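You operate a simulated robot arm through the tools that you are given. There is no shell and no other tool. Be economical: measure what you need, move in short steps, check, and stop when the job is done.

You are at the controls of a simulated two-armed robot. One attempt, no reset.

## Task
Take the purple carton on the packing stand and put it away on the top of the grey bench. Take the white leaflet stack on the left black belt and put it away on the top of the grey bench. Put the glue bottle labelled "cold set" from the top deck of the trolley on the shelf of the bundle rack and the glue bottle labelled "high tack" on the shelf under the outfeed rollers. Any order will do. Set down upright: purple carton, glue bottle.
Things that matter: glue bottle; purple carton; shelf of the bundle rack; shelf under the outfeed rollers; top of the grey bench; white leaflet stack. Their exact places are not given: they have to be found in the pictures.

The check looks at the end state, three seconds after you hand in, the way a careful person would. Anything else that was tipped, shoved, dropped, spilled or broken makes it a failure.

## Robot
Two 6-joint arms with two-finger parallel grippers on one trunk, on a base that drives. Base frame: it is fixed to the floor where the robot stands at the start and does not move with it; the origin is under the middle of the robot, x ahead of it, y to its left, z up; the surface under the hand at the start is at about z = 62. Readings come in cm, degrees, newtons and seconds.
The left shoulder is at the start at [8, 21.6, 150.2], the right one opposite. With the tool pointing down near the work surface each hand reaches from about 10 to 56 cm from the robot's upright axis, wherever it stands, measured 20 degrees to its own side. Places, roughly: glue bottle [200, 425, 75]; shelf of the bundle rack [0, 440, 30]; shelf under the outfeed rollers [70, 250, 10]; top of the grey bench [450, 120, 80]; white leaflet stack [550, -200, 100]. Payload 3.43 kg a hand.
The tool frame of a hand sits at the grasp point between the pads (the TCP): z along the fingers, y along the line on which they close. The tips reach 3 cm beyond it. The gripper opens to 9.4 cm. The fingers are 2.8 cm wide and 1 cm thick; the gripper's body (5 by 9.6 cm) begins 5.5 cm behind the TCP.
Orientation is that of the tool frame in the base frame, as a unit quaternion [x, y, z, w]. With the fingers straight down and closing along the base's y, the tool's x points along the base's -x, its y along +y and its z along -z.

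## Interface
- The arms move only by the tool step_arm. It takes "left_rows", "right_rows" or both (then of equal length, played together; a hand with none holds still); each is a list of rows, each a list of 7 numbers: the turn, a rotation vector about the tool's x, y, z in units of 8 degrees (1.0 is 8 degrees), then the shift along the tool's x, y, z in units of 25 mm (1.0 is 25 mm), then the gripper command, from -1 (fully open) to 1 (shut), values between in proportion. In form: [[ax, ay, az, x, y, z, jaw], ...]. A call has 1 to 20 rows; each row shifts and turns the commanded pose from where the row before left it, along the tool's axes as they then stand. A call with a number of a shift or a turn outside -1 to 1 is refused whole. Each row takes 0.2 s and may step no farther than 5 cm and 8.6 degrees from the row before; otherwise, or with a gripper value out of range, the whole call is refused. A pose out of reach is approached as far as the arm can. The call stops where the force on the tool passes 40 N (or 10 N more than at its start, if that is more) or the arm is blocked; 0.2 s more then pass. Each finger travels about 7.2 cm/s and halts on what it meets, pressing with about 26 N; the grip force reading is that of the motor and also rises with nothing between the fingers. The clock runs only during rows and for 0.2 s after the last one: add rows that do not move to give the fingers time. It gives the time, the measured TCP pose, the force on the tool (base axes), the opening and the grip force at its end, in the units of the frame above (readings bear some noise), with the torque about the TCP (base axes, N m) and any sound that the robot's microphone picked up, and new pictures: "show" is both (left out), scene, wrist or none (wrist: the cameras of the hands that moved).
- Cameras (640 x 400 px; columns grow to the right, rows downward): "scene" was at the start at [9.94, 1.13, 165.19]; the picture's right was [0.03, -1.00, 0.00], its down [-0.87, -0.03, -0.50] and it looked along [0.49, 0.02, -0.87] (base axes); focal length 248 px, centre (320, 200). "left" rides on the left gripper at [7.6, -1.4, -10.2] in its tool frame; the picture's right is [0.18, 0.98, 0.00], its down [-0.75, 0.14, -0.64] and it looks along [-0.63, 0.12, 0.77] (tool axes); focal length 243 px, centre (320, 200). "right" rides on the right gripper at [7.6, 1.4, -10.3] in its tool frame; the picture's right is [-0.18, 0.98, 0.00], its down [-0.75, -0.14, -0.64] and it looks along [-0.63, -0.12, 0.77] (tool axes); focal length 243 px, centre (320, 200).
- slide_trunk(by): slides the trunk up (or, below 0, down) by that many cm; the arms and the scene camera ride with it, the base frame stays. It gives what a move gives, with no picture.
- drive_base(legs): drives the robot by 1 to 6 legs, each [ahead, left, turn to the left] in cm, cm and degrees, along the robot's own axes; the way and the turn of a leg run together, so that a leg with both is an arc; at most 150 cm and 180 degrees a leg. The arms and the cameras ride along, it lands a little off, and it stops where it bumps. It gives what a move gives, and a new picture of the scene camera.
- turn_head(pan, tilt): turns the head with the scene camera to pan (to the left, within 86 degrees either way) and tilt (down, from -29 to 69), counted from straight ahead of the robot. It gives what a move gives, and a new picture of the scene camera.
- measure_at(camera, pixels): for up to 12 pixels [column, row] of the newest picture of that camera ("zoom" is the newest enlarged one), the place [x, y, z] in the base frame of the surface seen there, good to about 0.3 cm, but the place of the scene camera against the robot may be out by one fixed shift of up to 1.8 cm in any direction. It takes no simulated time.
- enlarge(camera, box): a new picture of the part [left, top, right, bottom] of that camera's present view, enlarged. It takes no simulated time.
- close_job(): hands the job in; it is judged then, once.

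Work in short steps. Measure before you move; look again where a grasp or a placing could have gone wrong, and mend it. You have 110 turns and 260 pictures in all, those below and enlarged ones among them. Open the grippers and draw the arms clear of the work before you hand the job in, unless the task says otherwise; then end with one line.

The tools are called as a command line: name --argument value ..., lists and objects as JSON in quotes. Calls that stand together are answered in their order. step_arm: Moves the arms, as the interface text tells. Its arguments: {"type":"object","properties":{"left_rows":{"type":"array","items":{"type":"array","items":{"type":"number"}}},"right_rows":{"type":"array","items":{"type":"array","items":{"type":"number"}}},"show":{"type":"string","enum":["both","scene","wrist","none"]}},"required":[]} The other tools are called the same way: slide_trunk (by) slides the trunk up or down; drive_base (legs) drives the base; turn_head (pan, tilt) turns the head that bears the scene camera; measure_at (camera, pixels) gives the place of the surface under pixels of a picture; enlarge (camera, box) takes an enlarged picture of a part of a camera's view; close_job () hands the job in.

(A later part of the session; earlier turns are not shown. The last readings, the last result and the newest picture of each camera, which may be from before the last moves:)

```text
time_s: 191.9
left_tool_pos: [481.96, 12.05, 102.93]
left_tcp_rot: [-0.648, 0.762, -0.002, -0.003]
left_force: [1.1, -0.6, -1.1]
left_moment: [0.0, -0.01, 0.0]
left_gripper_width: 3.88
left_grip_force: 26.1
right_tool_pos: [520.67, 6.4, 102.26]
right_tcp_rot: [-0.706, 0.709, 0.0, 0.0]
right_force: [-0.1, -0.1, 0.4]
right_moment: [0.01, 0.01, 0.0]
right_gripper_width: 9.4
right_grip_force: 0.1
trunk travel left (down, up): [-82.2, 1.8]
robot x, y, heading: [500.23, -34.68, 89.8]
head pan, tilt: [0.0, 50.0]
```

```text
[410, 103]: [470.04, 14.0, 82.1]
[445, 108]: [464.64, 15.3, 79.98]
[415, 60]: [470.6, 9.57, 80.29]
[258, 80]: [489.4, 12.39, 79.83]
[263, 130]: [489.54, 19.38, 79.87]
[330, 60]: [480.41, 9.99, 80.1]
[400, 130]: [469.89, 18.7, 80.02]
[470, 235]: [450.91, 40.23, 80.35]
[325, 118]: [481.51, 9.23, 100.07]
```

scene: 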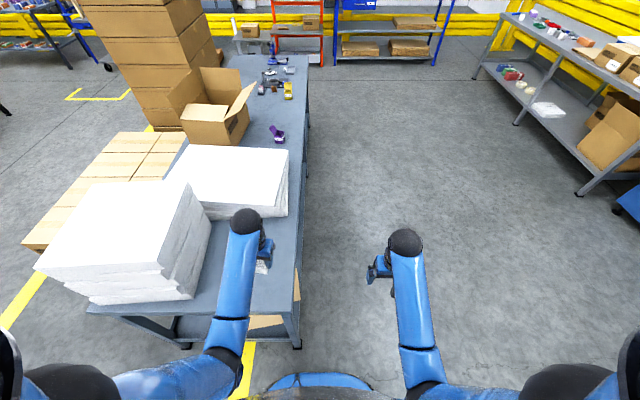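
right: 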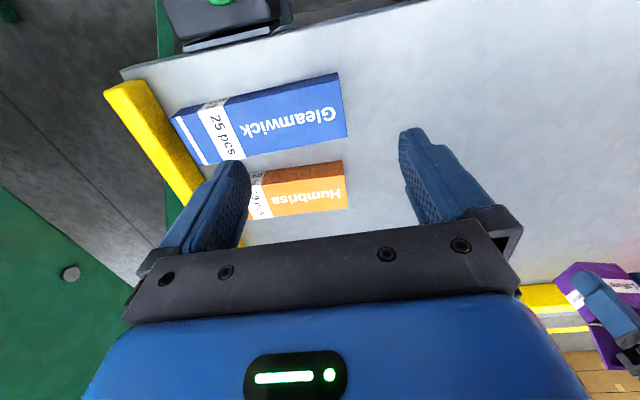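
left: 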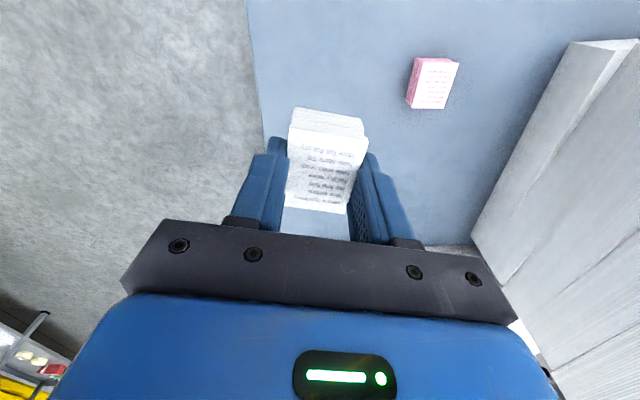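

Target patch centre about (480,21), clear of pink block (x<470.6). I extend over it and lower the trunk 15 cm.

step_arm --left_rows '[[0, 0, 0, -0.85, 0.35, 0, 0.7], [0, 0, 0, -0.85, 0.35, 0, 0.7], [0, 0, 0, -0.85, 0.35, 0, 0.7], [0, 0, 0, -0.85, 0.35, 0, 0.7], [0, 0, 0, 0, 0, 0, 0.7]]' --show "none"

slide_trunk --by -16

step_arm --left_rows '[[0, 0, 0, 0, 0, 0, 0.7]]' --show "wrist"

measure_at --camera "left" --pixels '[[296, 110], [362, 120], [330, 114], [330, 90], [260, 100], [420, 100]]'

```text
time_s: 193.1
left_tool_pos: [479.57, 20.81, 102.87]
left_tcp_rot: [-0.647, 0.762, -0.002, -0.003]
left_force: [0.8, -0.2, -0.7]
left_moment: [-0.03, 0.02, 0.01]
left_gripper_width: 3.92
left_grip_force: 25.7
right_tool_pos: [520.82, 6.4, 102.37]
right_tcp_rot: [-0.706, 0.708, 0.002, 0.001]
right_force: [0.5, -0.2, 0.4]
right_moment: [0.0, 0.0, -0.02]
right_gripper_width: 9.4
right_grip_force: 0.0
trunk travel left (down, up): [-82.2, 1.8]
robot x, y, heading: [499.93, -34.59, 89.7]
head pan, tilt: [0.0, 50.0]
```

```text
time_s: 194.9
left_tool_pos: [479.6, 20.61, 86.94]
left_tcp_rot: [-0.647, 0.762, -0.001, -0.003]
left_force: [0.0, 0.7, -0.1]
left_moment: [-0.03, 0.01, 0.01]
left_gripper_width: 3.87
left_grip_force: 25.9
right_tool_pos: [520.6, 6.4, 86.37]
right_tcp_rot: [-0.706, 0.708, 0.0, 0.001]
right_force: [-0.5, -0.1, -0.1]
right_moment: [0.02, 0.06, 0.01]
right_gripper_width: 9.4
right_grip_force: 0.1
trunk travel left (down, up): [-66.2, 17.8]
robot x, y, heading: [500.1, -34.23, 89.9]
head pan, tilt: [0.0, 50.0]
```

```text
time_s: 195.3
left_tool_pos: [479.68, 20.68, 86.86]
left_tcp_rot: [-0.648, 0.762, -0.001, -0.002]
left_force: [0.1, -1.0, -0.8]
left_moment: [0.01, -0.02, -0.03]
left_gripper_width: 3.93
left_grip_force: 25.8
right_tool_pos: [520.57, 6.36, 86.55]
right_tcp_rot: [-0.706, 0.708, 0.001, 0.0]
right_force: [0.2, 0.8, -0.3]
right_moment: [-0.03, 0.03, -0.02]
right_gripper_width: 9.41
right_grip_force: 0.1
trunk travel left (down, up): [-66.2, 17.8]
robot x, y, heading: [500.35, -34.16, 89.7]
head pan, tilt: [0.0, 50.0]
```

left: 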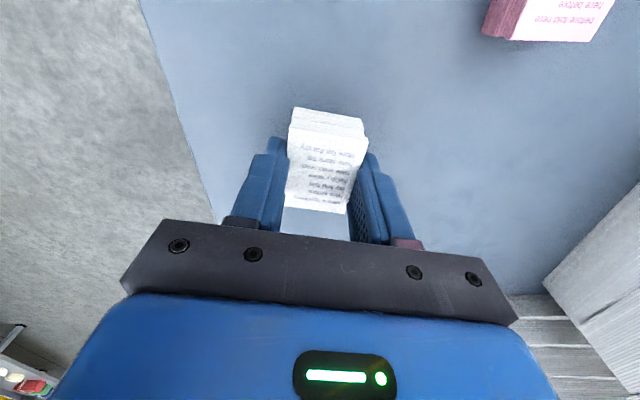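

```text
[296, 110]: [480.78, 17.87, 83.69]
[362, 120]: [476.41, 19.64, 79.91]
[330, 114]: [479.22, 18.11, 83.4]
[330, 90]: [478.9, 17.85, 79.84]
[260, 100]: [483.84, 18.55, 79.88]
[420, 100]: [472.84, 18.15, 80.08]
```

Bottom is at ~83.4, bench 79.9. I descend 3.3 cm.

step_arm --left_rows '[[0, 0, 0, 0, 0, 0.6, 0.7], [0, 0, 0, 0, 0, 0.5, 0.7], [0, 0, 0, 0, 0, 0.2, 0.7], [0, 0, 0, 0, 0, 0, 0.7]]' --show "wrist"

measure_at --camera "left" --pixels '[[296, 110], [330, 114], [330, 100], [300, 90], [296, 107], [350, 116]]'

```text
time_s: 196.3
left_tool_pos: [479.69, 20.61, 83.78]
left_tcp_rot: [-0.647, 0.762, 0.0, -0.001]
left_force: [0.2, -0.9, 15.2]
left_moment: [-0.31, -0.05, 0.01]
left_gripper_width: 3.88
left_grip_force: 26.2
right_tool_pos: [520.7, 6.36, 86.45]
right_tcp_rot: [-0.706, 0.708, 0.001, 0.002]
right_force: [-0.3, 0.4, -0.1]
right_moment: [-0.02, 0.03, 0.0]
right_gripper_width: 9.41
right_grip_force: 0.0
trunk travel left (down, up): [-66.2, 17.8]
robot x, y, heading: [500.12, -34.19, 89.9]
head pan, tilt: [0.0, 50.0]
```

left: 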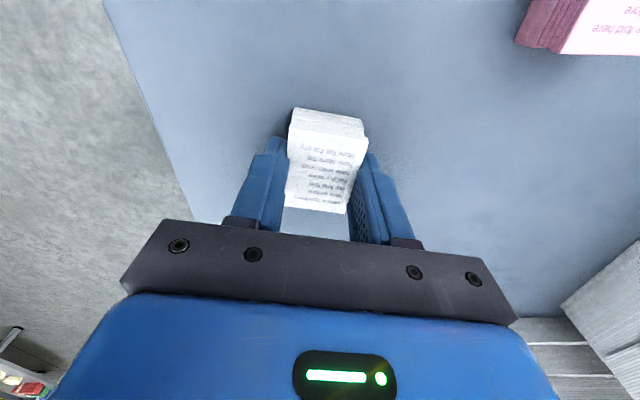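

```text
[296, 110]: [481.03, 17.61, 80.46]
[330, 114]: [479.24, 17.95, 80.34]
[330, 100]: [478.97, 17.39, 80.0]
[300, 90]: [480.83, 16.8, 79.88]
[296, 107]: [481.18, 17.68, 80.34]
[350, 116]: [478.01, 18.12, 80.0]
```

It is resting on the bench (15 N). I release slowly and rise.

step_arm --left_rows '[[0, 0, 0, 0, 0, -0.05, 0.7], [0, 0, 0, 0, 0, 0, 0.1], [0, 0, 0, 0, 0, 0, -0.2], [0, 0, 0, 0, 0, 0, -0.6], [0, 0, 0, 0, 0, 0, -0.8], [0, 0, 0, 0, 0, 0, -0.8], [0, 0, 0, 0, 0, -0.5, -0.8], [0, 0, 0, 0, 0, -0.8, -0.8], [0, 0, 0, 0, 0, -0.8, -0.8], [0, 0, 0, 0, 0, -0.8, -1]]' --show "wrist"

slide_trunk --by 14

```text
time_s: 198.5
left_tool_pos: [479.72, 21.11, 90.42]
left_tcp_rot: [-0.647, 0.762, -0.001, -0.003]
left_force: [0.2, -0.1, 1.0]
left_moment: [0.02, -0.02, 0.01]
left_gripper_width: 9.41
left_grip_force: 0.0
left hand out of reach, approached as far as the arm can: row 10
right_tool_pos: [520.61, 6.29, 86.42]
right_tcp_rot: [-0.706, 0.708, 0.001, 0.001]
right_force: [0.1, 0.6, 0.1]
right_moment: [-0.03, 0.01, 0.02]
right_gripper_width: 9.39
right_grip_force: 0.1
trunk travel left (down, up): [-66.2, 17.8]
robot x, y, heading: [500.36, -34.62, 89.8]
head pan, tilt: [0.0, 50.0]
```

left: 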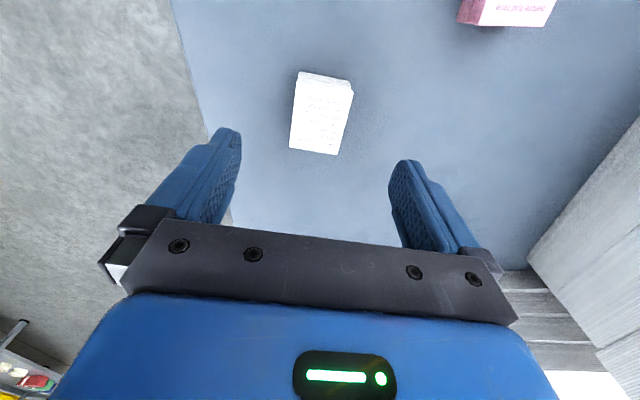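

```text
time_s: 200.2
left_tool_pos: [479.76, 21.12, 104.38]
left_tcp_rot: [-0.647, 0.762, -0.002, -0.002]
left_force: [-0.1, 0.6, -0.2]
left_moment: [0.0, 0.03, 0.02]
left_gripper_width: 9.41
left_grip_force: 0.1
right_tool_pos: [520.56, 6.37, 100.42]
right_tcp_rot: [-0.707, 0.708, 0.001, 0.001]
right_force: [-0.4, -0.7, -0.1]
right_moment: [0.02, 0.02, -0.05]
right_gripper_width: 9.37
right_grip_force: 0.0
trunk travel left (down, up): [-80.2, 3.8]
robot x, y, heading: [499.92, -34.64, 89.6]
head pan, tilt: [0.0, 50.0]
```

Leaflets placed. Now I back off and drive to the trolley: left along the aisle, then up past the pallet.

drive_base --legs '[[-22, 0, 0], [0, 110, 0], [0, 103, 0], [150, 0, 0], [130, 60, 0]]'

```text
time_s: 225.7
left_tool_pos: [222.94, 283.66, 104.5]
left_tcp_rot: [-0.631, 0.776, -0.001, -0.002]
left_force: [0.2, 0.3, -0.5]
left_moment: [-0.01, -0.01, 0.0]
left_gripper_width: 9.4
left_grip_force: 0.0
right_tool_pos: [263.36, 267.0, 100.25]
right_tcp_rot: [-0.691, 0.722, 0.0, 0.001]
right_force: [1.3, 0.3, 0.0]
right_moment: [0.0, -0.01, -0.02]
right_gripper_width: 9.39
right_grip_force: 0.1
trunk travel left (down, up): [-80.2, 3.8]
robot x, y, heading: [241.19, 227.21, 87.4]
head pan, tilt: [0.0, 50.0]
```

scene: 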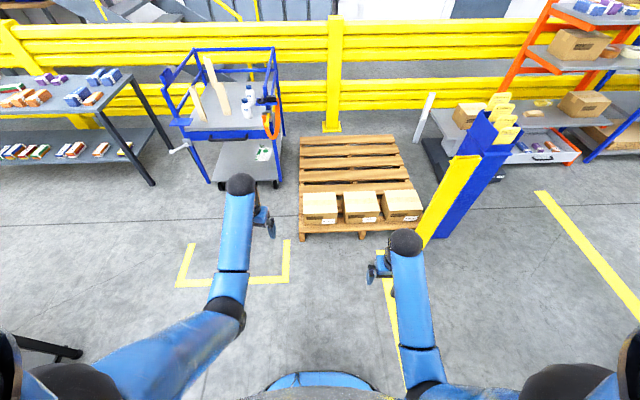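

The trolley is ahead-left. I drive to about (192,305) facing it and look closely.

drive_base --legs '[[78, 53, 2.6]]'

enlarge --camera "scene" --box '[200, 30, 440, 200]'

```text
time_s: 230.7
left_tool_pos: [170.59, 362.87, 104.39]
left_tcp_rot: [-0.646, 0.763, 0.0, -0.002]
left_force: [-0.5, 0.1, -0.5]
left_moment: [0.01, -0.03, -0.02]
left_gripper_width: 9.42
left_grip_force: 0.0
right_tool_pos: [211.44, 347.89, 100.43]
right_tcp_rot: [-0.705, 0.709, 0.001, 0.001]
right_force: [1.0, 0.4, -0.4]
right_moment: [-0.01, 0.01, 0.01]
right_gripper_width: 9.39
right_grip_force: 0.0
trunk travel left (down, up): [-80.2, 3.8]
robot x, y, heading: [190.96, 307.13, 89.4]
head pan, tilt: [0.0, 50.0]
```

scene: 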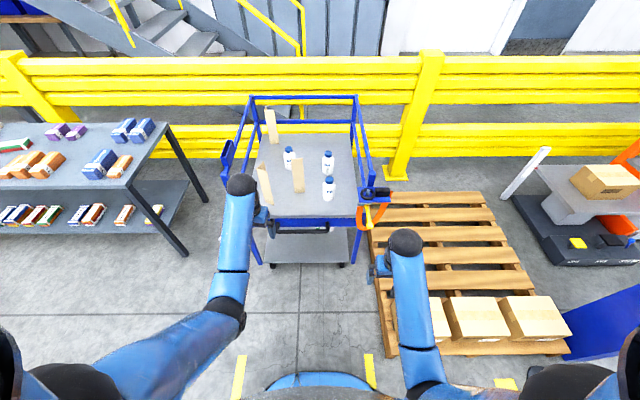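

```text
2.35 times, centred on (320, 115) of scene
```

zoom: 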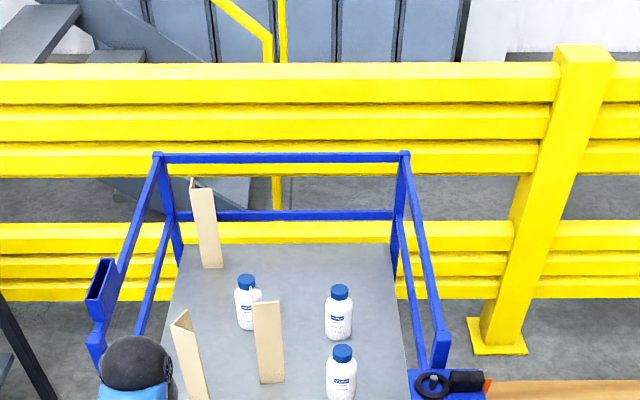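

Three bottles with label faces toward me. I enlarge each to read and measure.

enlarge --camera "scene" --box '[312, 145, 344, 205]'

enlarge --camera "scene" --box '[275, 140, 307, 180]'

measure_at --camera "scene" --pixels '[[328, 155], [328, 168], [329, 181], [329, 198], [288, 150], [289, 165], [298, 185], [345, 215], [270, 215], [345, 160], [268, 195], [295, 230]]'

```text
6.67 times, centred on (328, 175) of scene
```

zoom: 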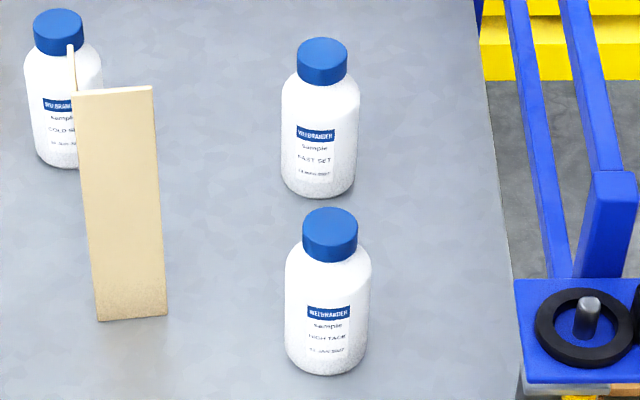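

```text
10.00 times, centred on (291, 160) of scene
```

zoom: 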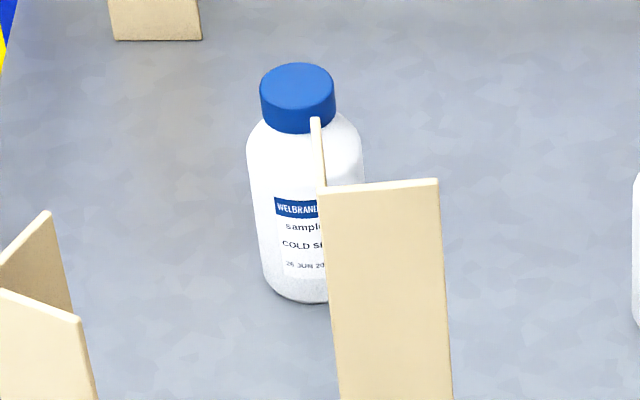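

```text
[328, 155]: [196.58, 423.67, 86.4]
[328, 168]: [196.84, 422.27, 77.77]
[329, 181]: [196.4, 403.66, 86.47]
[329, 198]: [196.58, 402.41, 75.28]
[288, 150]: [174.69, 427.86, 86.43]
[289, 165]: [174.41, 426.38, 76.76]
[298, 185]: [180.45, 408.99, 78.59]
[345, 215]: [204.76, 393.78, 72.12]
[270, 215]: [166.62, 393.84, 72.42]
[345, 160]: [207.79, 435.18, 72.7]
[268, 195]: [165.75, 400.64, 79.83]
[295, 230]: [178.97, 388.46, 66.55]
```

Labels: near right bottle (329,190) is HIGH TACK, behind it FAST SET, and the left one (289,160) is COLD SET. I measure the standing angle pieces, rails and the bundle rack.

measure_at --camera "scene" --pixels '[[299, 159], [293, 160], [304, 190], [258, 168], [266, 170], [272, 203], [268, 108], [277, 142], [250, 97], [357, 97], [368, 183], [228, 150]]'

measure_at --camera "scene" --pixels '[[133, 186], [168, 125], [60, 185], [186, 254], [175, 230], [100, 233], [20, 232], [150, 200], [120, 216], [190, 190]]'

enlarge --camera "scene" --box '[0, 80, 240, 270]'

```text
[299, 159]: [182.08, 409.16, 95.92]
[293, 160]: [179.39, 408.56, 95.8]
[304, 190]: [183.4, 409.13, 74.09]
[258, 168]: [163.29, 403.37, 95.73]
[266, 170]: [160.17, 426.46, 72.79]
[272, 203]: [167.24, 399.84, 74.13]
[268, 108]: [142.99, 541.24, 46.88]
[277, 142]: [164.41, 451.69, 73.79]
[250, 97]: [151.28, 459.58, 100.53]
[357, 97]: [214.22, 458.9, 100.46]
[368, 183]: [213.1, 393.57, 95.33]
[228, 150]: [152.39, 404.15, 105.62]
```

```text
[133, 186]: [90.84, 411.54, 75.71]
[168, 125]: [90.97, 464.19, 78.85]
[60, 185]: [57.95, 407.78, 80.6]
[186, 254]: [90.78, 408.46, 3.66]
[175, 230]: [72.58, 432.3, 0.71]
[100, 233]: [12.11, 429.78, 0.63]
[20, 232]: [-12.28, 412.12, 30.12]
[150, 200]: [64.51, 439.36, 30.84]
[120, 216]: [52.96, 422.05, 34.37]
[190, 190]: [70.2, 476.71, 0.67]
```

```text
2.11 times, centred on (120, 175) of scene
```

zoom: 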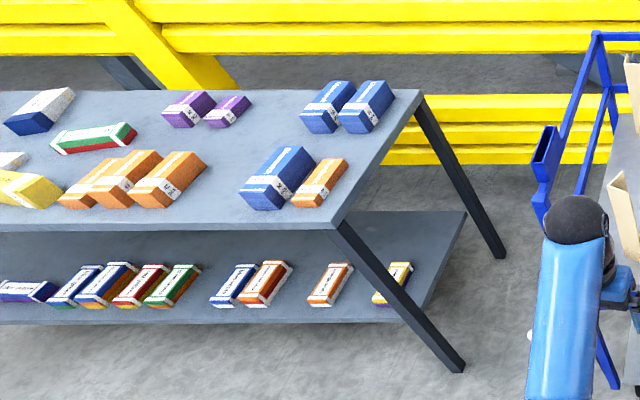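

Cold set stands at about (174.6,429) behind tall angle pieces (tops z 96); high tack at (196.5,405.3). Shelves need a tilted hand, so I pitch the left hand 45° (fingers forward-down) in free space first.

step_arm --left_rows '[[0, -0.94, 0, 0, 0, 0, -1], [0, -0.94, 0, 0, 0, 0, -1], [0, -0.94, 0, 0, 0, 0, -1], [0, -0.94, 0, 0, 0, 0, -1], [0, -0.94, 0, 0, 0, 0, -1], [0, -0.94, 0, 0, 0, 0, -1], [0, 0, 0, 0, 0, 0, -1]]'

```text
time_s: 232.3
left_tool_pos: [170.55, 362.83, 104.45]
left_tcp_rot: [-0.596, 0.706, 0.247, 0.292]
left_force: [-0.1, -0.4, -0.8]
left_moment: [0.03, 0.04, 0.02]
left_gripper_width: 9.4
left_grip_force: 0.0
right_tool_pos: [211.23, 347.85, 100.39]
right_tcp_rot: [-0.705, 0.709, 0.001, 0.001]
right_force: [0.4, -0.6, 0.2]
right_moment: [-0.02, 0.01, 0.02]
right_gripper_width: 9.42
right_grip_force: 0.1
trunk travel left (down, up): [-80.2, 3.8]
robot x, y, heading: [190.73, 307.08, 89.5]
head pan, tilt: [0.0, 50.0]
```

scene: 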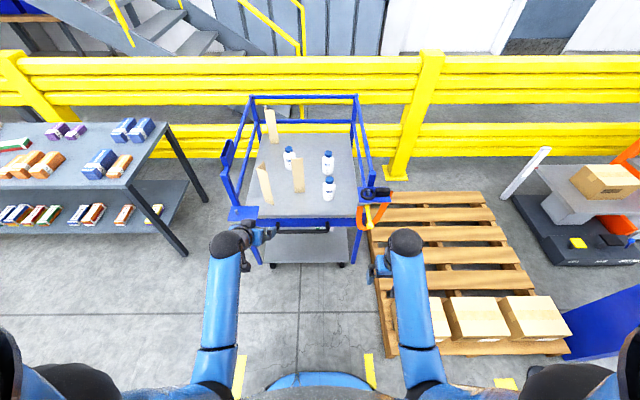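
left: 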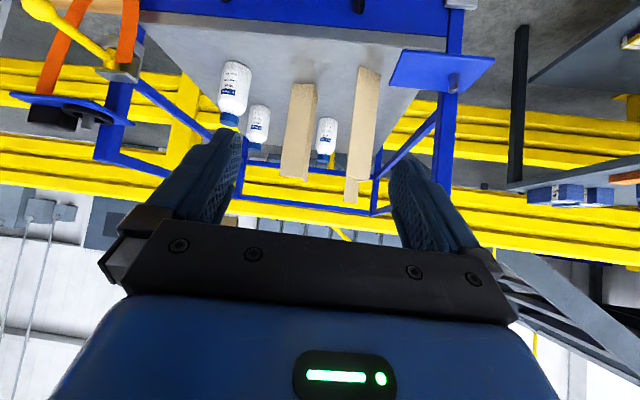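

The tilt works. I measure cold set and the plates from the hand camera, and the left platform.

measure_at --camera "left" --pixels '[[327, 122], [327, 140], [326, 156], [318, 140], [337, 140], [304, 85], [282, 170], [360, 70], [348, 195], [350, 170]]'

measure_at --camera "scene" --pixels '[[245, 213], [230, 213], [257, 208], [375, 195], [360, 205]]'

enlarge --camera "left" --box '[200, 40, 440, 220]'

```text
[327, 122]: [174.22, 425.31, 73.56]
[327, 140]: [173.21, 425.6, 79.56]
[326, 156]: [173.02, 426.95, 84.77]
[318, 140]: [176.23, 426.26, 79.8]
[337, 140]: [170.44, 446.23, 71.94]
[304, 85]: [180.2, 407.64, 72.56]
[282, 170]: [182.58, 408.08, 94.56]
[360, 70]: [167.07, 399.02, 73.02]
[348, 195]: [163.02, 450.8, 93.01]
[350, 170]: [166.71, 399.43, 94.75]
```

```text
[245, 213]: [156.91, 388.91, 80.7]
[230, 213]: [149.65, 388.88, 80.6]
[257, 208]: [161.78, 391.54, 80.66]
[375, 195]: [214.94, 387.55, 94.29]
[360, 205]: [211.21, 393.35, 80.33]
```

```text
2.22 times, centred on (320, 130) of left
```

zoom: 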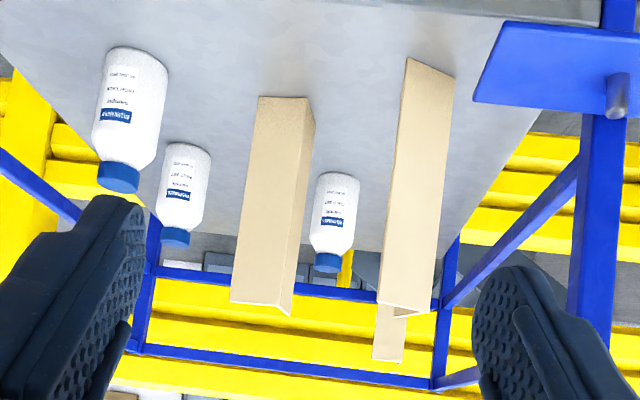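

Cold set centre ≈(174.0,428), deck 72.3. Right platform at (212,388,94) would be near the right hand, so I move the right hand outward, then drive ahead 42.

step_arm --right_rows '[[0, 0, 0, 0, -1, 0, -1], [0, 0, 0, 0, -1, 0, -1], [0, 0, 0, 0, -1, 0, -1], [0, 0, 0, 0, -1, 0, -1], [0, 0, 0, 0, -1, 0, -1], [0, 0, 0, 0, -1, 0, -1], [0, 0, 0, 0, -1, 0, -1]]' --show "none"

drive_base --legs '[[40, -1, 0.5]]'

step_arm --left_rows '[[0, 0, 0, 0, 0, 0, -1]]' --show "wrist"

```text
time_s: 233.9
left_tool_pos: [170.53, 362.87, 104.43]
left_tcp_rot: [-0.597, 0.706, 0.247, 0.29]
left_force: [1.2, -0.3, 0.1]
left_moment: [0.0, 0.01, -0.02]
left_gripper_width: 9.38
left_grip_force: 0.0
right_tool_pos: [228.73, 347.74, 100.51]
right_tcp_rot: [-0.705, 0.709, 0.001, 0.001]
right_force: [-0.2, 0.4, 0.6]
right_moment: [0.02, -0.02, -0.01]
right_gripper_width: 9.4
right_grip_force: 0.0
trunk travel left (down, up): [-80.2, 3.8]
robot x, y, heading: [190.72, 307.34, 89.7]
head pan, tilt: [0.0, 50.0]
```

```text
time_s: 236.4
left_tool_pos: [172.2, 404.37, 104.57]
left_tcp_rot: [-0.595, 0.706, 0.248, 0.292]
left_force: [0.3, -0.8, 0.3]
left_moment: [0.0, -0.02, 0.0]
left_gripper_width: 9.41
left_grip_force: 0.0
right_tool_pos: [230.22, 389.13, 100.77]
right_tcp_rot: [-0.703, 0.711, 0.001, 0.002]
right_force: [-0.2, -1.1, -0.6]
right_moment: [-0.01, 0.0, 0.03]
right_gripper_width: 9.39
right_grip_force: 0.1
trunk travel left (down, up): [-80.2, 3.8]
robot x, y, heading: [191.7, 349.03, 89.1]
head pan, tilt: [0.0, 50.0]
```

scene: 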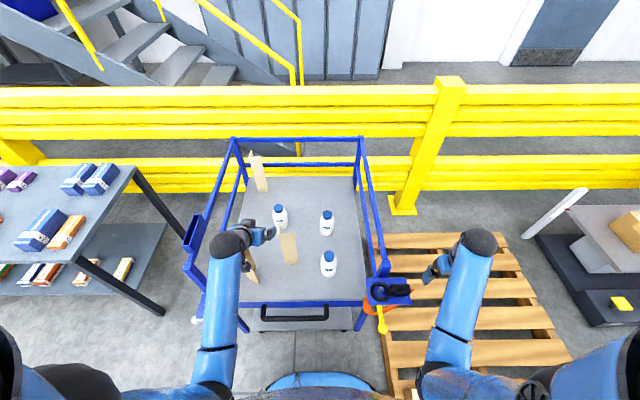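

```text
time_s: 236.8
left_tool_pos: [172.15, 404.66, 104.46]
left_tcp_rot: [-0.595, 0.708, 0.246, 0.291]
left_force: [-0.6, 1.0, 0.4]
left_moment: [-0.03, 0.01, -0.03]
left_gripper_width: 9.4
left_grip_force: 0.0
right_tool_pos: [230.16, 389.3, 100.47]
right_tcp_rot: [-0.703, 0.711, 0.0, 0.002]
right_force: [-0.4, -0.8, -0.2]
right_moment: [-0.01, -0.02, -0.03]
right_gripper_width: 9.43
right_grip_force: 0.0
trunk travel left (down, up): [-80.2, 3.8]
robot x, y, heading: [192.11, 349.14, 89.4]
head pan, tilt: [0.0, 50.0]
```

left: 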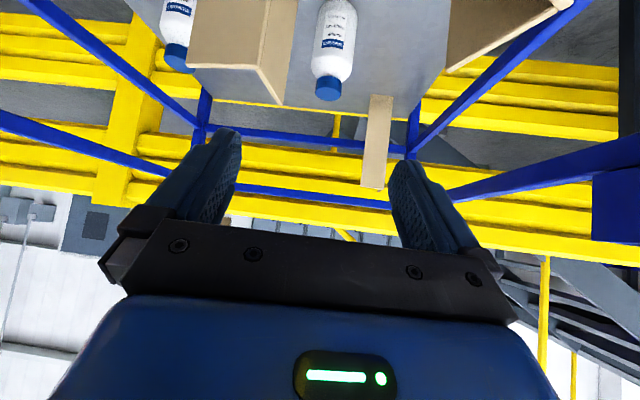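

Forward path is clear above the plates. I move the hand 22.5 cm forward level, to stand over the cold-set bottle.

step_arm --left_rows '[[0, 0, 0, -0.636, 0.073, 0.636, -1], [0, 0, 0, -0.636, 0.073, 0.636, -1], [0, 0, 0, -0.636, 0.073, 0.636, -1], [0, 0, 0, -0.636, 0.073, 0.636, -1], [0, 0, 0, -0.636, 0.073, 0.636, -1], [0, 0, 0, -0.636, 0.073, 0.636, -1], [0, 0, 0, -0.636, 0.073, 0.636, -1], [0, 0, 0, -0.636, 0.073, 0.636, -1], [0, 0, 0, -0.636, 0.073, 0.636, -1], [0, 0, 0, 0, 0, 0, -1]]'

```text
time_s: 239.1
left_tool_pos: [173.99, 425.01, 104.43]
left_tcp_rot: [-0.594, 0.708, 0.246, 0.292]
left_force: [-0.6, -0.3, 1.1]
left_moment: [0.0, 0.04, -0.03]
left_gripper_width: 9.39
left_grip_force: 0.1
right_tool_pos: [230.17, 389.29, 100.57]
right_tcp_rot: [-0.703, 0.711, 0.001, 0.001]
right_force: [0.1, -0.4, 0.3]
right_moment: [0.0, 0.0, -0.04]
right_gripper_width: 9.39
right_grip_force: 0.1
trunk travel left (down, up): [-80.2, 3.8]
robot x, y, heading: [192.17, 348.64, 89.3]
head pan, tilt: [0.0, 50.0]
```

scene: 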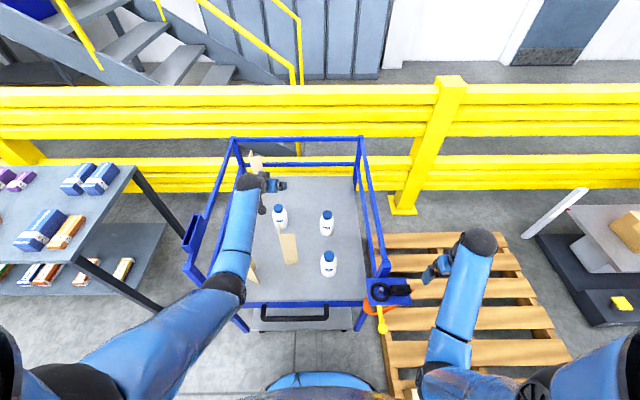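
left: 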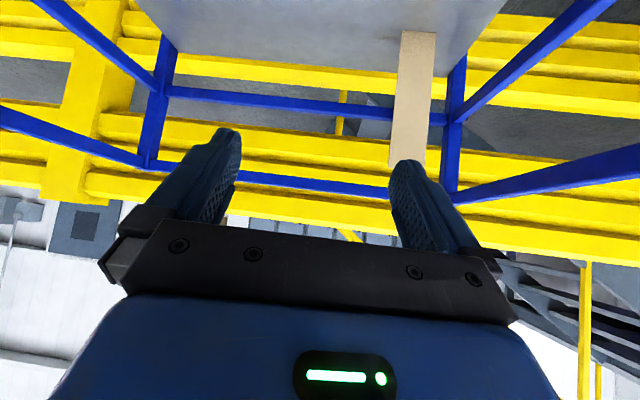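

Hand is 3 cm short of the axis, which is safe for descending. I check the cap's place in the scene view, then lower the trunk 19 cm.

measure_at --camera "scene" --pixels '[[280, 207], [280, 222], [327, 213], [329, 258], [291, 240]]'

slide_trunk --by -17

step_arm --left_rows '[[0, 0, 0, 0, 0, 0, -1]]'

```text
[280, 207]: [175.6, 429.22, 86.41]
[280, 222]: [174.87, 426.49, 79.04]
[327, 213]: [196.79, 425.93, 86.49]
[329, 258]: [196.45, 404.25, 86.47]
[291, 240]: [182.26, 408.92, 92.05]
```

```text
time_s: 241.0
left_tool_pos: [173.92, 425.05, 87.51]
left_tcp_rot: [-0.595, 0.707, 0.246, 0.292]
left_force: [-0.3, -0.6, -0.5]
left_moment: [-0.02, -0.01, -0.06]
left_gripper_width: 9.41
left_grip_force: 0.0
right_tool_pos: [230.14, 389.29, 83.64]
right_tcp_rot: [-0.704, 0.71, 0.001, 0.001]
right_force: [0.0, 0.9, 0.5]
right_moment: [0.02, 0.03, 0.0]
right_gripper_width: 9.4
right_grip_force: 0.0
trunk travel left (down, up): [-63.2, 20.8]
robot x, y, heading: [192.12, 348.86, 89.7]
head pan, tilt: [0.0, 50.0]
```

```text
time_s: 241.4
left_tool_pos: [173.95, 424.98, 87.49]
left_tcp_rot: [-0.595, 0.708, 0.246, 0.291]
left_force: [0.5, 0.9, -0.1]
left_moment: [-0.02, -0.02, 0.01]
left_gripper_width: 9.42
left_grip_force: 0.1
right_tool_pos: [230.15, 389.26, 83.56]
right_tcp_rot: [-0.703, 0.712, 0.0, 0.0]
right_force: [0.0, -0.1, -0.2]
right_moment: [-0.02, 0.0, -0.04]
right_gripper_width: 9.41
right_grip_force: 0.1
trunk travel left (down, up): [-63.2, 20.8]
robot x, y, heading: [192.46, 348.56, 89.4]
head pan, tilt: [0.0, 50.0]
```

scene: 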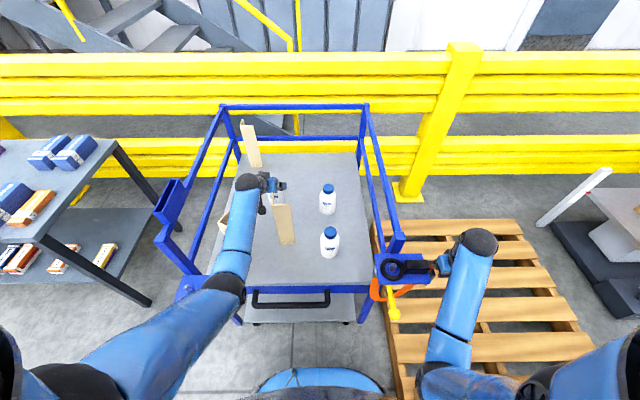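
left: 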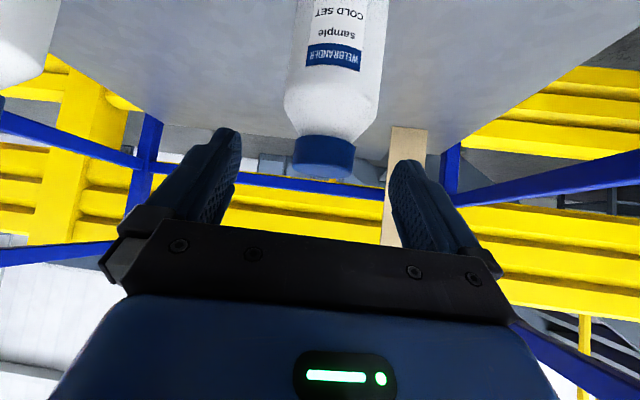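

Bottle is well between the fingers. I measure it from the hand camera.

measure_at --camera "left" --pixels '[[325, 150], [297, 150], [352, 160], [333, 110], [333, 60], [290, 80], [383, 80], [325, 172]]'

```text
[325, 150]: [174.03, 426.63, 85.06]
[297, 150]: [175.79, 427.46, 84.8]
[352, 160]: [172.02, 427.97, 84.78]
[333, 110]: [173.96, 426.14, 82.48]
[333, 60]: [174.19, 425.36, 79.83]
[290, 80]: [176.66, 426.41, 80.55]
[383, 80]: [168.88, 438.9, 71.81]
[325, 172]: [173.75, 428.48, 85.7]
```

Axis at (174.0,428.2), body straight below z≈81.5. I go down 7.3, forward 2.3, then close.

step_arm --left_rows '[[0, 0, 0, 0.69, 0, 0.69, -1], [0, 0, 0, 0.69, 0, 0.69, -1], [0, 0, 0, 0.69, 0, 0.69, -1], [0, 0, 0, -0.33, 0.06, 0.33, -1], [0, 0, 0, -0.33, 0.06, 0.33, -1], [0, 0, 0, 0, 0, 0, -1]]' --show "wrist"

step_arm --left_rows '[[0, 0, 0, 0, 0, 0, -0.4], [0, 0, 0, 0, 0, 0, 0], [0, 0, 0, 0, 0, 0, 0.2], [0, 0, 0, 0, 0, 0, 0.4], [0, 0, 0, 0, 0, 0, 0.4], [0, 0, 0, 0, 0, 0, 0.4]]' --show "wrist"

```text
time_s: 242.8
left_tool_pos: [174.07, 427.18, 80.12]
left_tcp_rot: [-0.595, 0.707, 0.247, 0.292]
left_force: [-0.5, -0.5, 0.3]
left_moment: [-0.01, -0.02, -0.02]
left_gripper_width: 9.38
left_grip_force: 0.1
right_tool_pos: [230.13, 389.12, 83.72]
right_tcp_rot: [-0.703, 0.711, 0.001, 0.001]
right_force: [1.2, 0.1, 0.0]
right_moment: [-0.02, 0.0, -0.04]
right_gripper_width: 9.39
right_grip_force: 0.0
trunk travel left (down, up): [-63.2, 20.8]
robot x, y, heading: [192.0, 349.09, 89.4]
head pan, tilt: [0.0, 50.0]
```

left: 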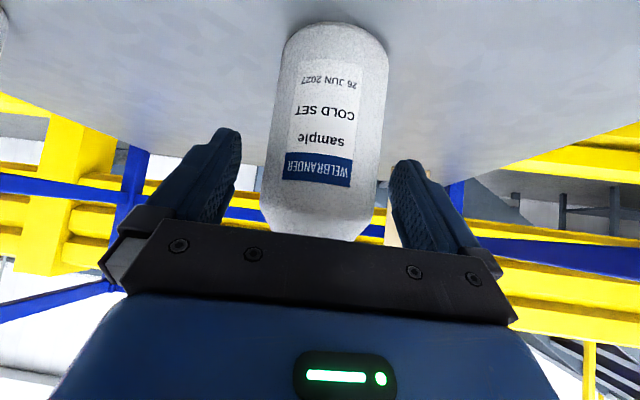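

```text
time_s: 244.2
left_tool_pos: [174.1, 427.37, 80.0]
left_tcp_rot: [-0.595, 0.708, 0.245, 0.291]
left_force: [0.3, -0.7, -0.1]
left_moment: [-0.05, -0.04, -0.03]
left_gripper_width: 6.81
left_grip_force: 26.0
right_tool_pos: [230.2, 389.38, 83.57]
right_tcp_rot: [-0.703, 0.711, 0.001, 0.001]
right_force: [-0.2, 0.8, 0.2]
right_moment: [0.01, -0.06, 0.0]
right_gripper_width: 9.41
right_grip_force: 0.0
trunk travel left (down, up): [-63.2, 20.8]
robot x, y, heading: [192.16, 349.15, 89.3]
head pan, tilt: [0.0, 50.0]
```

left: 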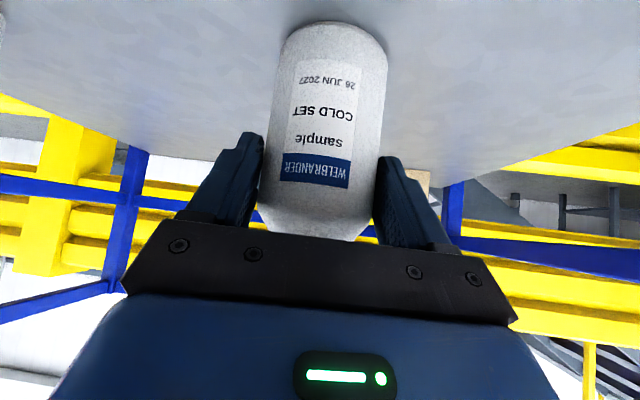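

Held firmly (6.81 cm, 26 N). I lift with the trunk 20 cm, then the arm 8 cm, to clear the 96 cm plates.

slide_trunk --by 20

step_arm --left_rows '[[0, 0, 0, -0.5, 0, -0.5, 0.6], [0, 0, 0, -0.6, 0, -0.6, 0.6], [0, 0, 0, -0.6, 0, -0.6, 0.6], [0, 0, 0, -0.56, 0, -0.56, 0.6], [0, 0, 0, 0, 0, 0, 0.6]]'

```text
time_s: 246.3
left_tool_pos: [173.99, 427.35, 100.07]
left_tcp_rot: [-0.595, 0.708, 0.246, 0.291]
left_force: [-0.3, -0.7, -3.0]
left_moment: [-0.05, -0.01, -0.01]
left_gripper_width: 6.84
left_grip_force: 26.0
right_tool_pos: [230.12, 389.38, 103.57]
right_tcp_rot: [-0.703, 0.711, 0.001, 0.001]
right_force: [0.1, -0.2, -0.3]
right_moment: [0.01, 0.01, -0.02]
right_gripper_width: 9.4
right_grip_force: 0.0
trunk travel left (down, up): [-83.2, 0.8]
robot x, y, heading: [192.0, 348.89, 89.4]
head pan, tilt: [0.0, 50.0]
```

```text
time_s: 247.5
left_tool_pos: [174.11, 427.32, 107.85]
left_tcp_rot: [-0.595, 0.707, 0.246, 0.292]
left_force: [0.0, -0.1, -3.7]
left_moment: [-0.06, 0.05, 0.0]
left_gripper_width: 6.84
left_grip_force: 26.0
right_tool_pos: [230.23, 389.33, 103.66]
right_tcp_rot: [-0.703, 0.711, 0.0, 0.0]
right_force: [-0.9, -0.5, -0.5]
right_moment: [0.0, 0.01, -0.05]
right_gripper_width: 9.4
right_grip_force: 0.0
trunk travel left (down, up): [-83.2, 0.8]
robot x, y, heading: [192.23, 348.73, 89.2]
head pan, tilt: [0.0, 50.0]
```

scene: 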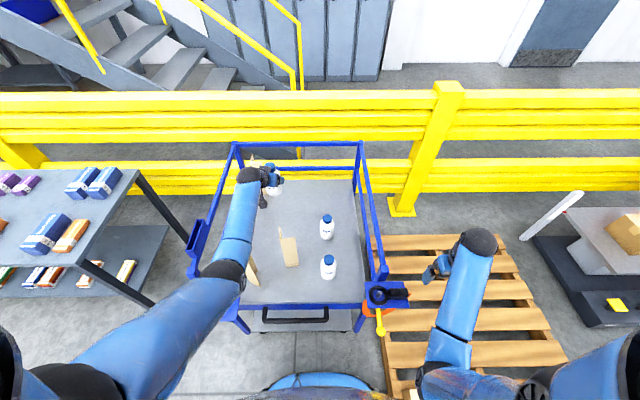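
left: 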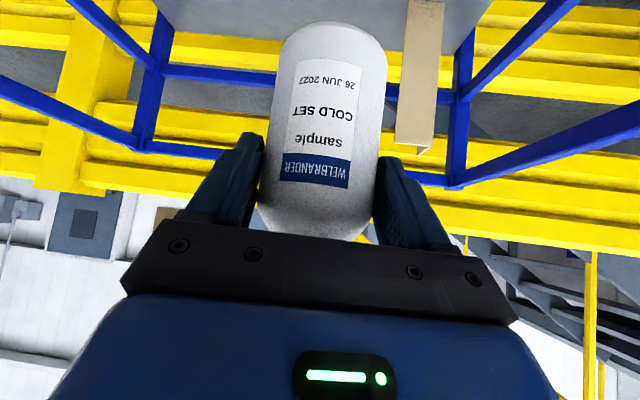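

Bottle clears everything (bottom ≈100). I retract the arm 20 cm over the plates, then back away and drive left to face the bundle rack.

step_arm --left_rows '[[0, 0, 0, 0.7, 0, -0.7, 0.6], [0, 0, 0, 0.7, 0, -0.7, 0.6], [0, 0, 0, 0.7, 0, -0.7, 0.6], [0, 0, 0, 0.7, 0, -0.7, 0.6], [0, 0, 0, 0.7, 0, -0.7, 0.6], [0, 0, 0, 0.7, 0, -0.7, 0.6], [0, 0, 0, 0.7, 0, -0.7, 0.6], [0, 0, 0, 0, 0, 0, 0.6]]' --show "none"

drive_base --legs '[[-28, 0, 0], [0, 110, 0]]'

```text
time_s: 249.3
left_tool_pos: [171.2, 410.25, 108.01]
left_tcp_rot: [-0.595, 0.707, 0.246, 0.291]
left_force: [-0.2, 0.6, -3.2]
left_moment: [-0.03, 0.0, 0.01]
left_gripper_width: 6.83
left_grip_force: 26.0
right_tool_pos: [230.15, 389.37, 103.69]
right_tcp_rot: [-0.704, 0.711, 0.0, 0.001]
right_force: [0.1, 0.4, -0.1]
right_moment: [0.01, 0.02, 0.04]
right_gripper_width: 9.39
right_grip_force: 0.0
trunk travel left (down, up): [-83.2, 0.8]
robot x, y, heading: [191.69, 348.86, 89.5]
head pan, tilt: [0.0, 50.0]
```

```text
time_s: 256.7
left_tool_pos: [57.82, 382.92, 108.14]
left_tcp_rot: [-0.597, 0.706, 0.247, 0.29]
left_force: [-1.0, -0.2, -3.3]
left_moment: [-0.03, 0.02, -0.02]
left_gripper_width: 6.82
left_grip_force: 26.3
right_tool_pos: [117.05, 362.1, 103.45]
right_tcp_rot: [-0.704, 0.71, 0.0, 0.0]
right_force: [-0.4, -0.5, 0.2]
right_moment: [0.01, -0.02, 0.03]
right_gripper_width: 9.42
right_grip_force: 0.0
trunk travel left (down, up): [-83.2, 0.8]
robot x, y, heading: [79.13, 321.69, 89.6]
head pan, tilt: [0.0, 50.0]
```

scene: 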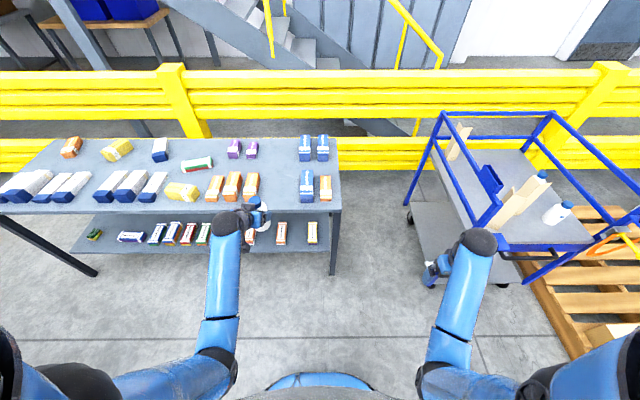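

Facing the rack. I lower the trunk 60 cm to view the lower shelf and bring the bottle to its level.

slide_trunk --by -60

turn_head --pan 5 --tilt 35

enlarge --camera "scene" --box '[160, 100, 460, 290]'

step_arm --left_rows '[[0, 0, 0, 0, 0, 0, 0.6]]' --show "wrist"

```text
refused: -60 is not a number from -40 to 40
```

```text
time_s: 257.4
left_tool_pos: [57.84, 382.91, 108.06]
left_tcp_rot: [-0.596, 0.707, 0.246, 0.291]
left_force: [-0.6, -0.1, -3.6]
left_moment: [-0.06, 0.02, -0.03]
left_gripper_width: 6.79
left_grip_force: 25.8
right_tool_pos: [117.04, 362.08, 103.55]
right_tcp_rot: [-0.705, 0.709, 0.0, 0.001]
right_force: [0.2, 0.1, -1.2]
right_moment: [-0.01, -0.01, 0.0]
right_gripper_width: 9.4
right_grip_force: 0.1
trunk travel left (down, up): [-83.2, 0.8]
robot x, y, heading: [78.96, 321.68, 89.8]
head pan, tilt: [5.0, 35.0]
```

scene: 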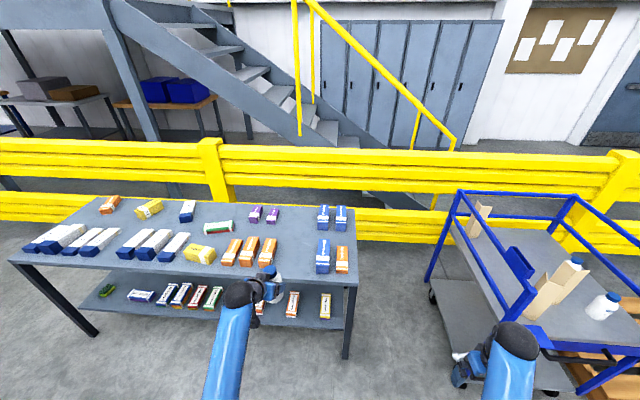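

```text
2.11 times, centred on (310, 195) of scene
```

zoom: 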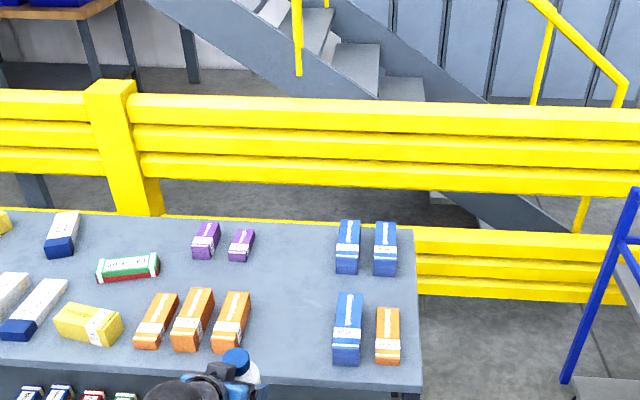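

```text
time_s: 257.8
left_tool_pos: [57.72, 382.85, 108.19]
left_tcp_rot: [-0.597, 0.707, 0.246, 0.29]
left_force: [0.0, 0.5, -3.9]
left_moment: [-0.08, 0.0, 0.0]
left_gripper_width: 6.81
left_grip_force: 26.0
right_tool_pos: [117.03, 362.08, 103.61]
right_tcp_rot: [-0.704, 0.71, 0.0, 0.001]
right_force: [0.5, -0.7, 0.1]
right_moment: [0.0, -0.01, 0.0]
right_gripper_width: 9.42
right_grip_force: 0.1
trunk travel left (down, up): [-83.2, 0.8]
robot x, y, heading: [79.21, 321.36, 89.8]
head pan, tilt: [5.0, 35.0]
```

left: 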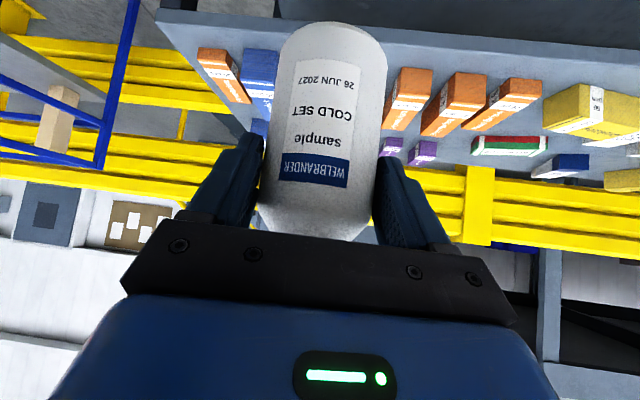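

The slide is limited to 40 per call; I do it in two.

slide_trunk --by -30

slide_trunk --by -28

turn_head --pan 8 --tilt 35

step_arm --left_rows '[[0, 0, 0, 0, 0, 0, 0.6]]' --show "wrist"

```text
time_s: 260.8
left_tool_pos: [57.82, 382.85, 78.15]
left_tcp_rot: [-0.597, 0.706, 0.246, 0.29]
left_force: [0.4, -0.5, -3.5]
left_moment: [-0.08, 0.05, 0.0]
left_gripper_width: 6.81
left_grip_force: 26.1
right_tool_pos: [117.06, 362.0, 73.7]
right_tcp_rot: [-0.705, 0.709, 0.0, 0.001]
right_force: [-0.1, 0.1, -1.0]
right_moment: [-0.01, 0.03, 0.03]
right_gripper_width: 9.4
right_grip_force: 0.1
trunk travel left (down, up): [-53.2, 30.8]
robot x, y, heading: [78.96, 321.53, 89.6]
head pan, tilt: [5.0, 35.0]
```

```text
time_s: 263.7
left_tool_pos: [57.9, 382.89, 50.03]
left_tcp_rot: [-0.597, 0.706, 0.246, 0.29]
left_force: [-0.1, -0.7, -3.3]
left_moment: [-0.05, 0.02, 0.01]
left_gripper_width: 6.77
left_grip_force: 26.0
right_tool_pos: [116.98, 361.96, 45.59]
right_tcp_rot: [-0.705, 0.709, 0.0, 0.001]
right_force: [-0.6, -1.1, -1.4]
right_moment: [0.0, 0.04, -0.01]
right_gripper_width: 9.41
right_grip_force: 0.0
trunk travel left (down, up): [-25.2, 58.8]
robot x, y, heading: [78.91, 321.41, 89.5]
head pan, tilt: [5.0, 35.0]
```

```text
time_s: 264.3
left_tool_pos: [57.75, 382.77, 50.07]
left_tcp_rot: [-0.597, 0.707, 0.246, 0.29]
left_force: [-0.8, -0.8, -2.9]
left_moment: [-0.04, -0.03, 0.03]
left_gripper_width: 6.78
left_grip_force: 25.9
right_tool_pos: [116.82, 362.07, 45.6]
right_tcp_rot: [-0.704, 0.71, 0.0, 0.001]
right_force: [-0.3, -0.2, -0.5]
right_moment: [0.04, 0.0, 0.02]
right_gripper_width: 9.42
right_grip_force: 0.1
trunk travel left (down, up): [-25.2, 58.8]
robot x, y, heading: [79.3, 321.55, 89.6]
head pan, tilt: [8.0, 35.0]
```

scene: 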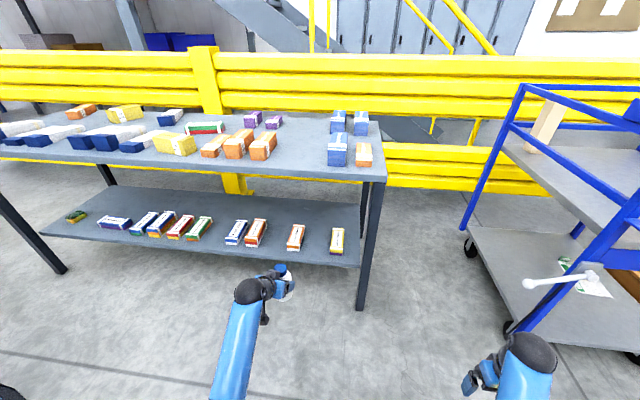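

```text
time_s: 264.7
left_tool_pos: [57.81, 382.84, 50.07]
left_tcp_rot: [-0.596, 0.707, 0.246, 0.291]
left_force: [-0.5, -0.6, -3.6]
left_moment: [-0.03, 0.05, 0.01]
left_gripper_width: 6.78
left_grip_force: 26.3
right_tool_pos: [117.0, 362.13, 45.65]
right_tcp_rot: [-0.705, 0.709, 0.0, 0.001]
right_force: [-0.1, -0.1, 0.5]
right_moment: [0.04, -0.02, -0.01]
right_gripper_width: 9.41
right_grip_force: 0.0
trunk travel left (down, up): [-25.2, 58.8]
robot x, y, heading: [78.99, 321.67, 89.7]
head pan, tilt: [8.0, 35.0]
```

left: 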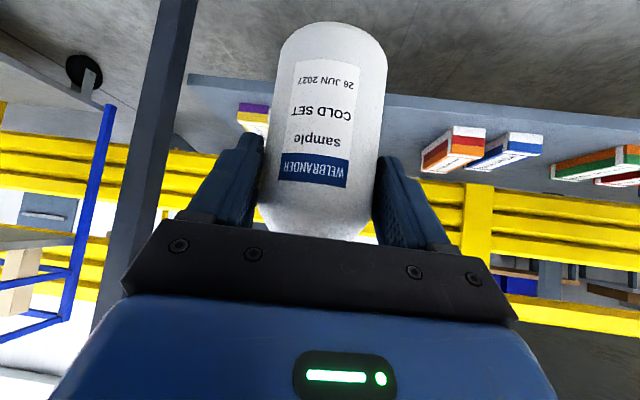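

The lower shelf is well visible. I measure the gaps between the boxes, and the shelf edges.

measure_at --camera "scene" --pixels '[[303, 245], [331, 250], [317, 225], [317, 262], [289, 248], [265, 242], [277, 225], [345, 235], [300, 228], [335, 230], [317, 210], [345, 265]]'

enlarge --camera "scene" --box '[190, 160, 400, 310]'

measure_at --camera "left" --pixels '[[300, 25], [345, 30], [372, 40], [400, 110], [460, 180], [430, 172], [250, 90], [455, 120], [420, 190]]'

```text
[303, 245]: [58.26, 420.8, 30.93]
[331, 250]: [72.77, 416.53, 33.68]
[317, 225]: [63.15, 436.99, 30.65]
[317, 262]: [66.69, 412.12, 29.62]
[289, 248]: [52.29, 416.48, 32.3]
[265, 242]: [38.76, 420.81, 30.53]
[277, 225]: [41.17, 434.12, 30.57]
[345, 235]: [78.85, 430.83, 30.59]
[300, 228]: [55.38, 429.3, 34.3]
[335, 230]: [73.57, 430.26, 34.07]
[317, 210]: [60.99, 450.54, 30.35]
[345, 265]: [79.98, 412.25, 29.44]
```

```text
2.67 times, centred on (295, 235) of scene
```

zoom: 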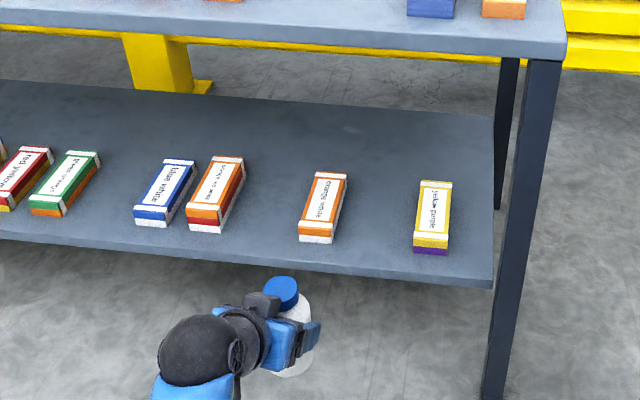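

```text
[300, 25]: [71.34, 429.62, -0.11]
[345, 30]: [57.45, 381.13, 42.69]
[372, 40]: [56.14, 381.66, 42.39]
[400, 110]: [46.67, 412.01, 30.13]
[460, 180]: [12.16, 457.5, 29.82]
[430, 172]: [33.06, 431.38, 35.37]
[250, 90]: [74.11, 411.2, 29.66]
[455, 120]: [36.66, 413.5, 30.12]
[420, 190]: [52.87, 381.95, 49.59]
```

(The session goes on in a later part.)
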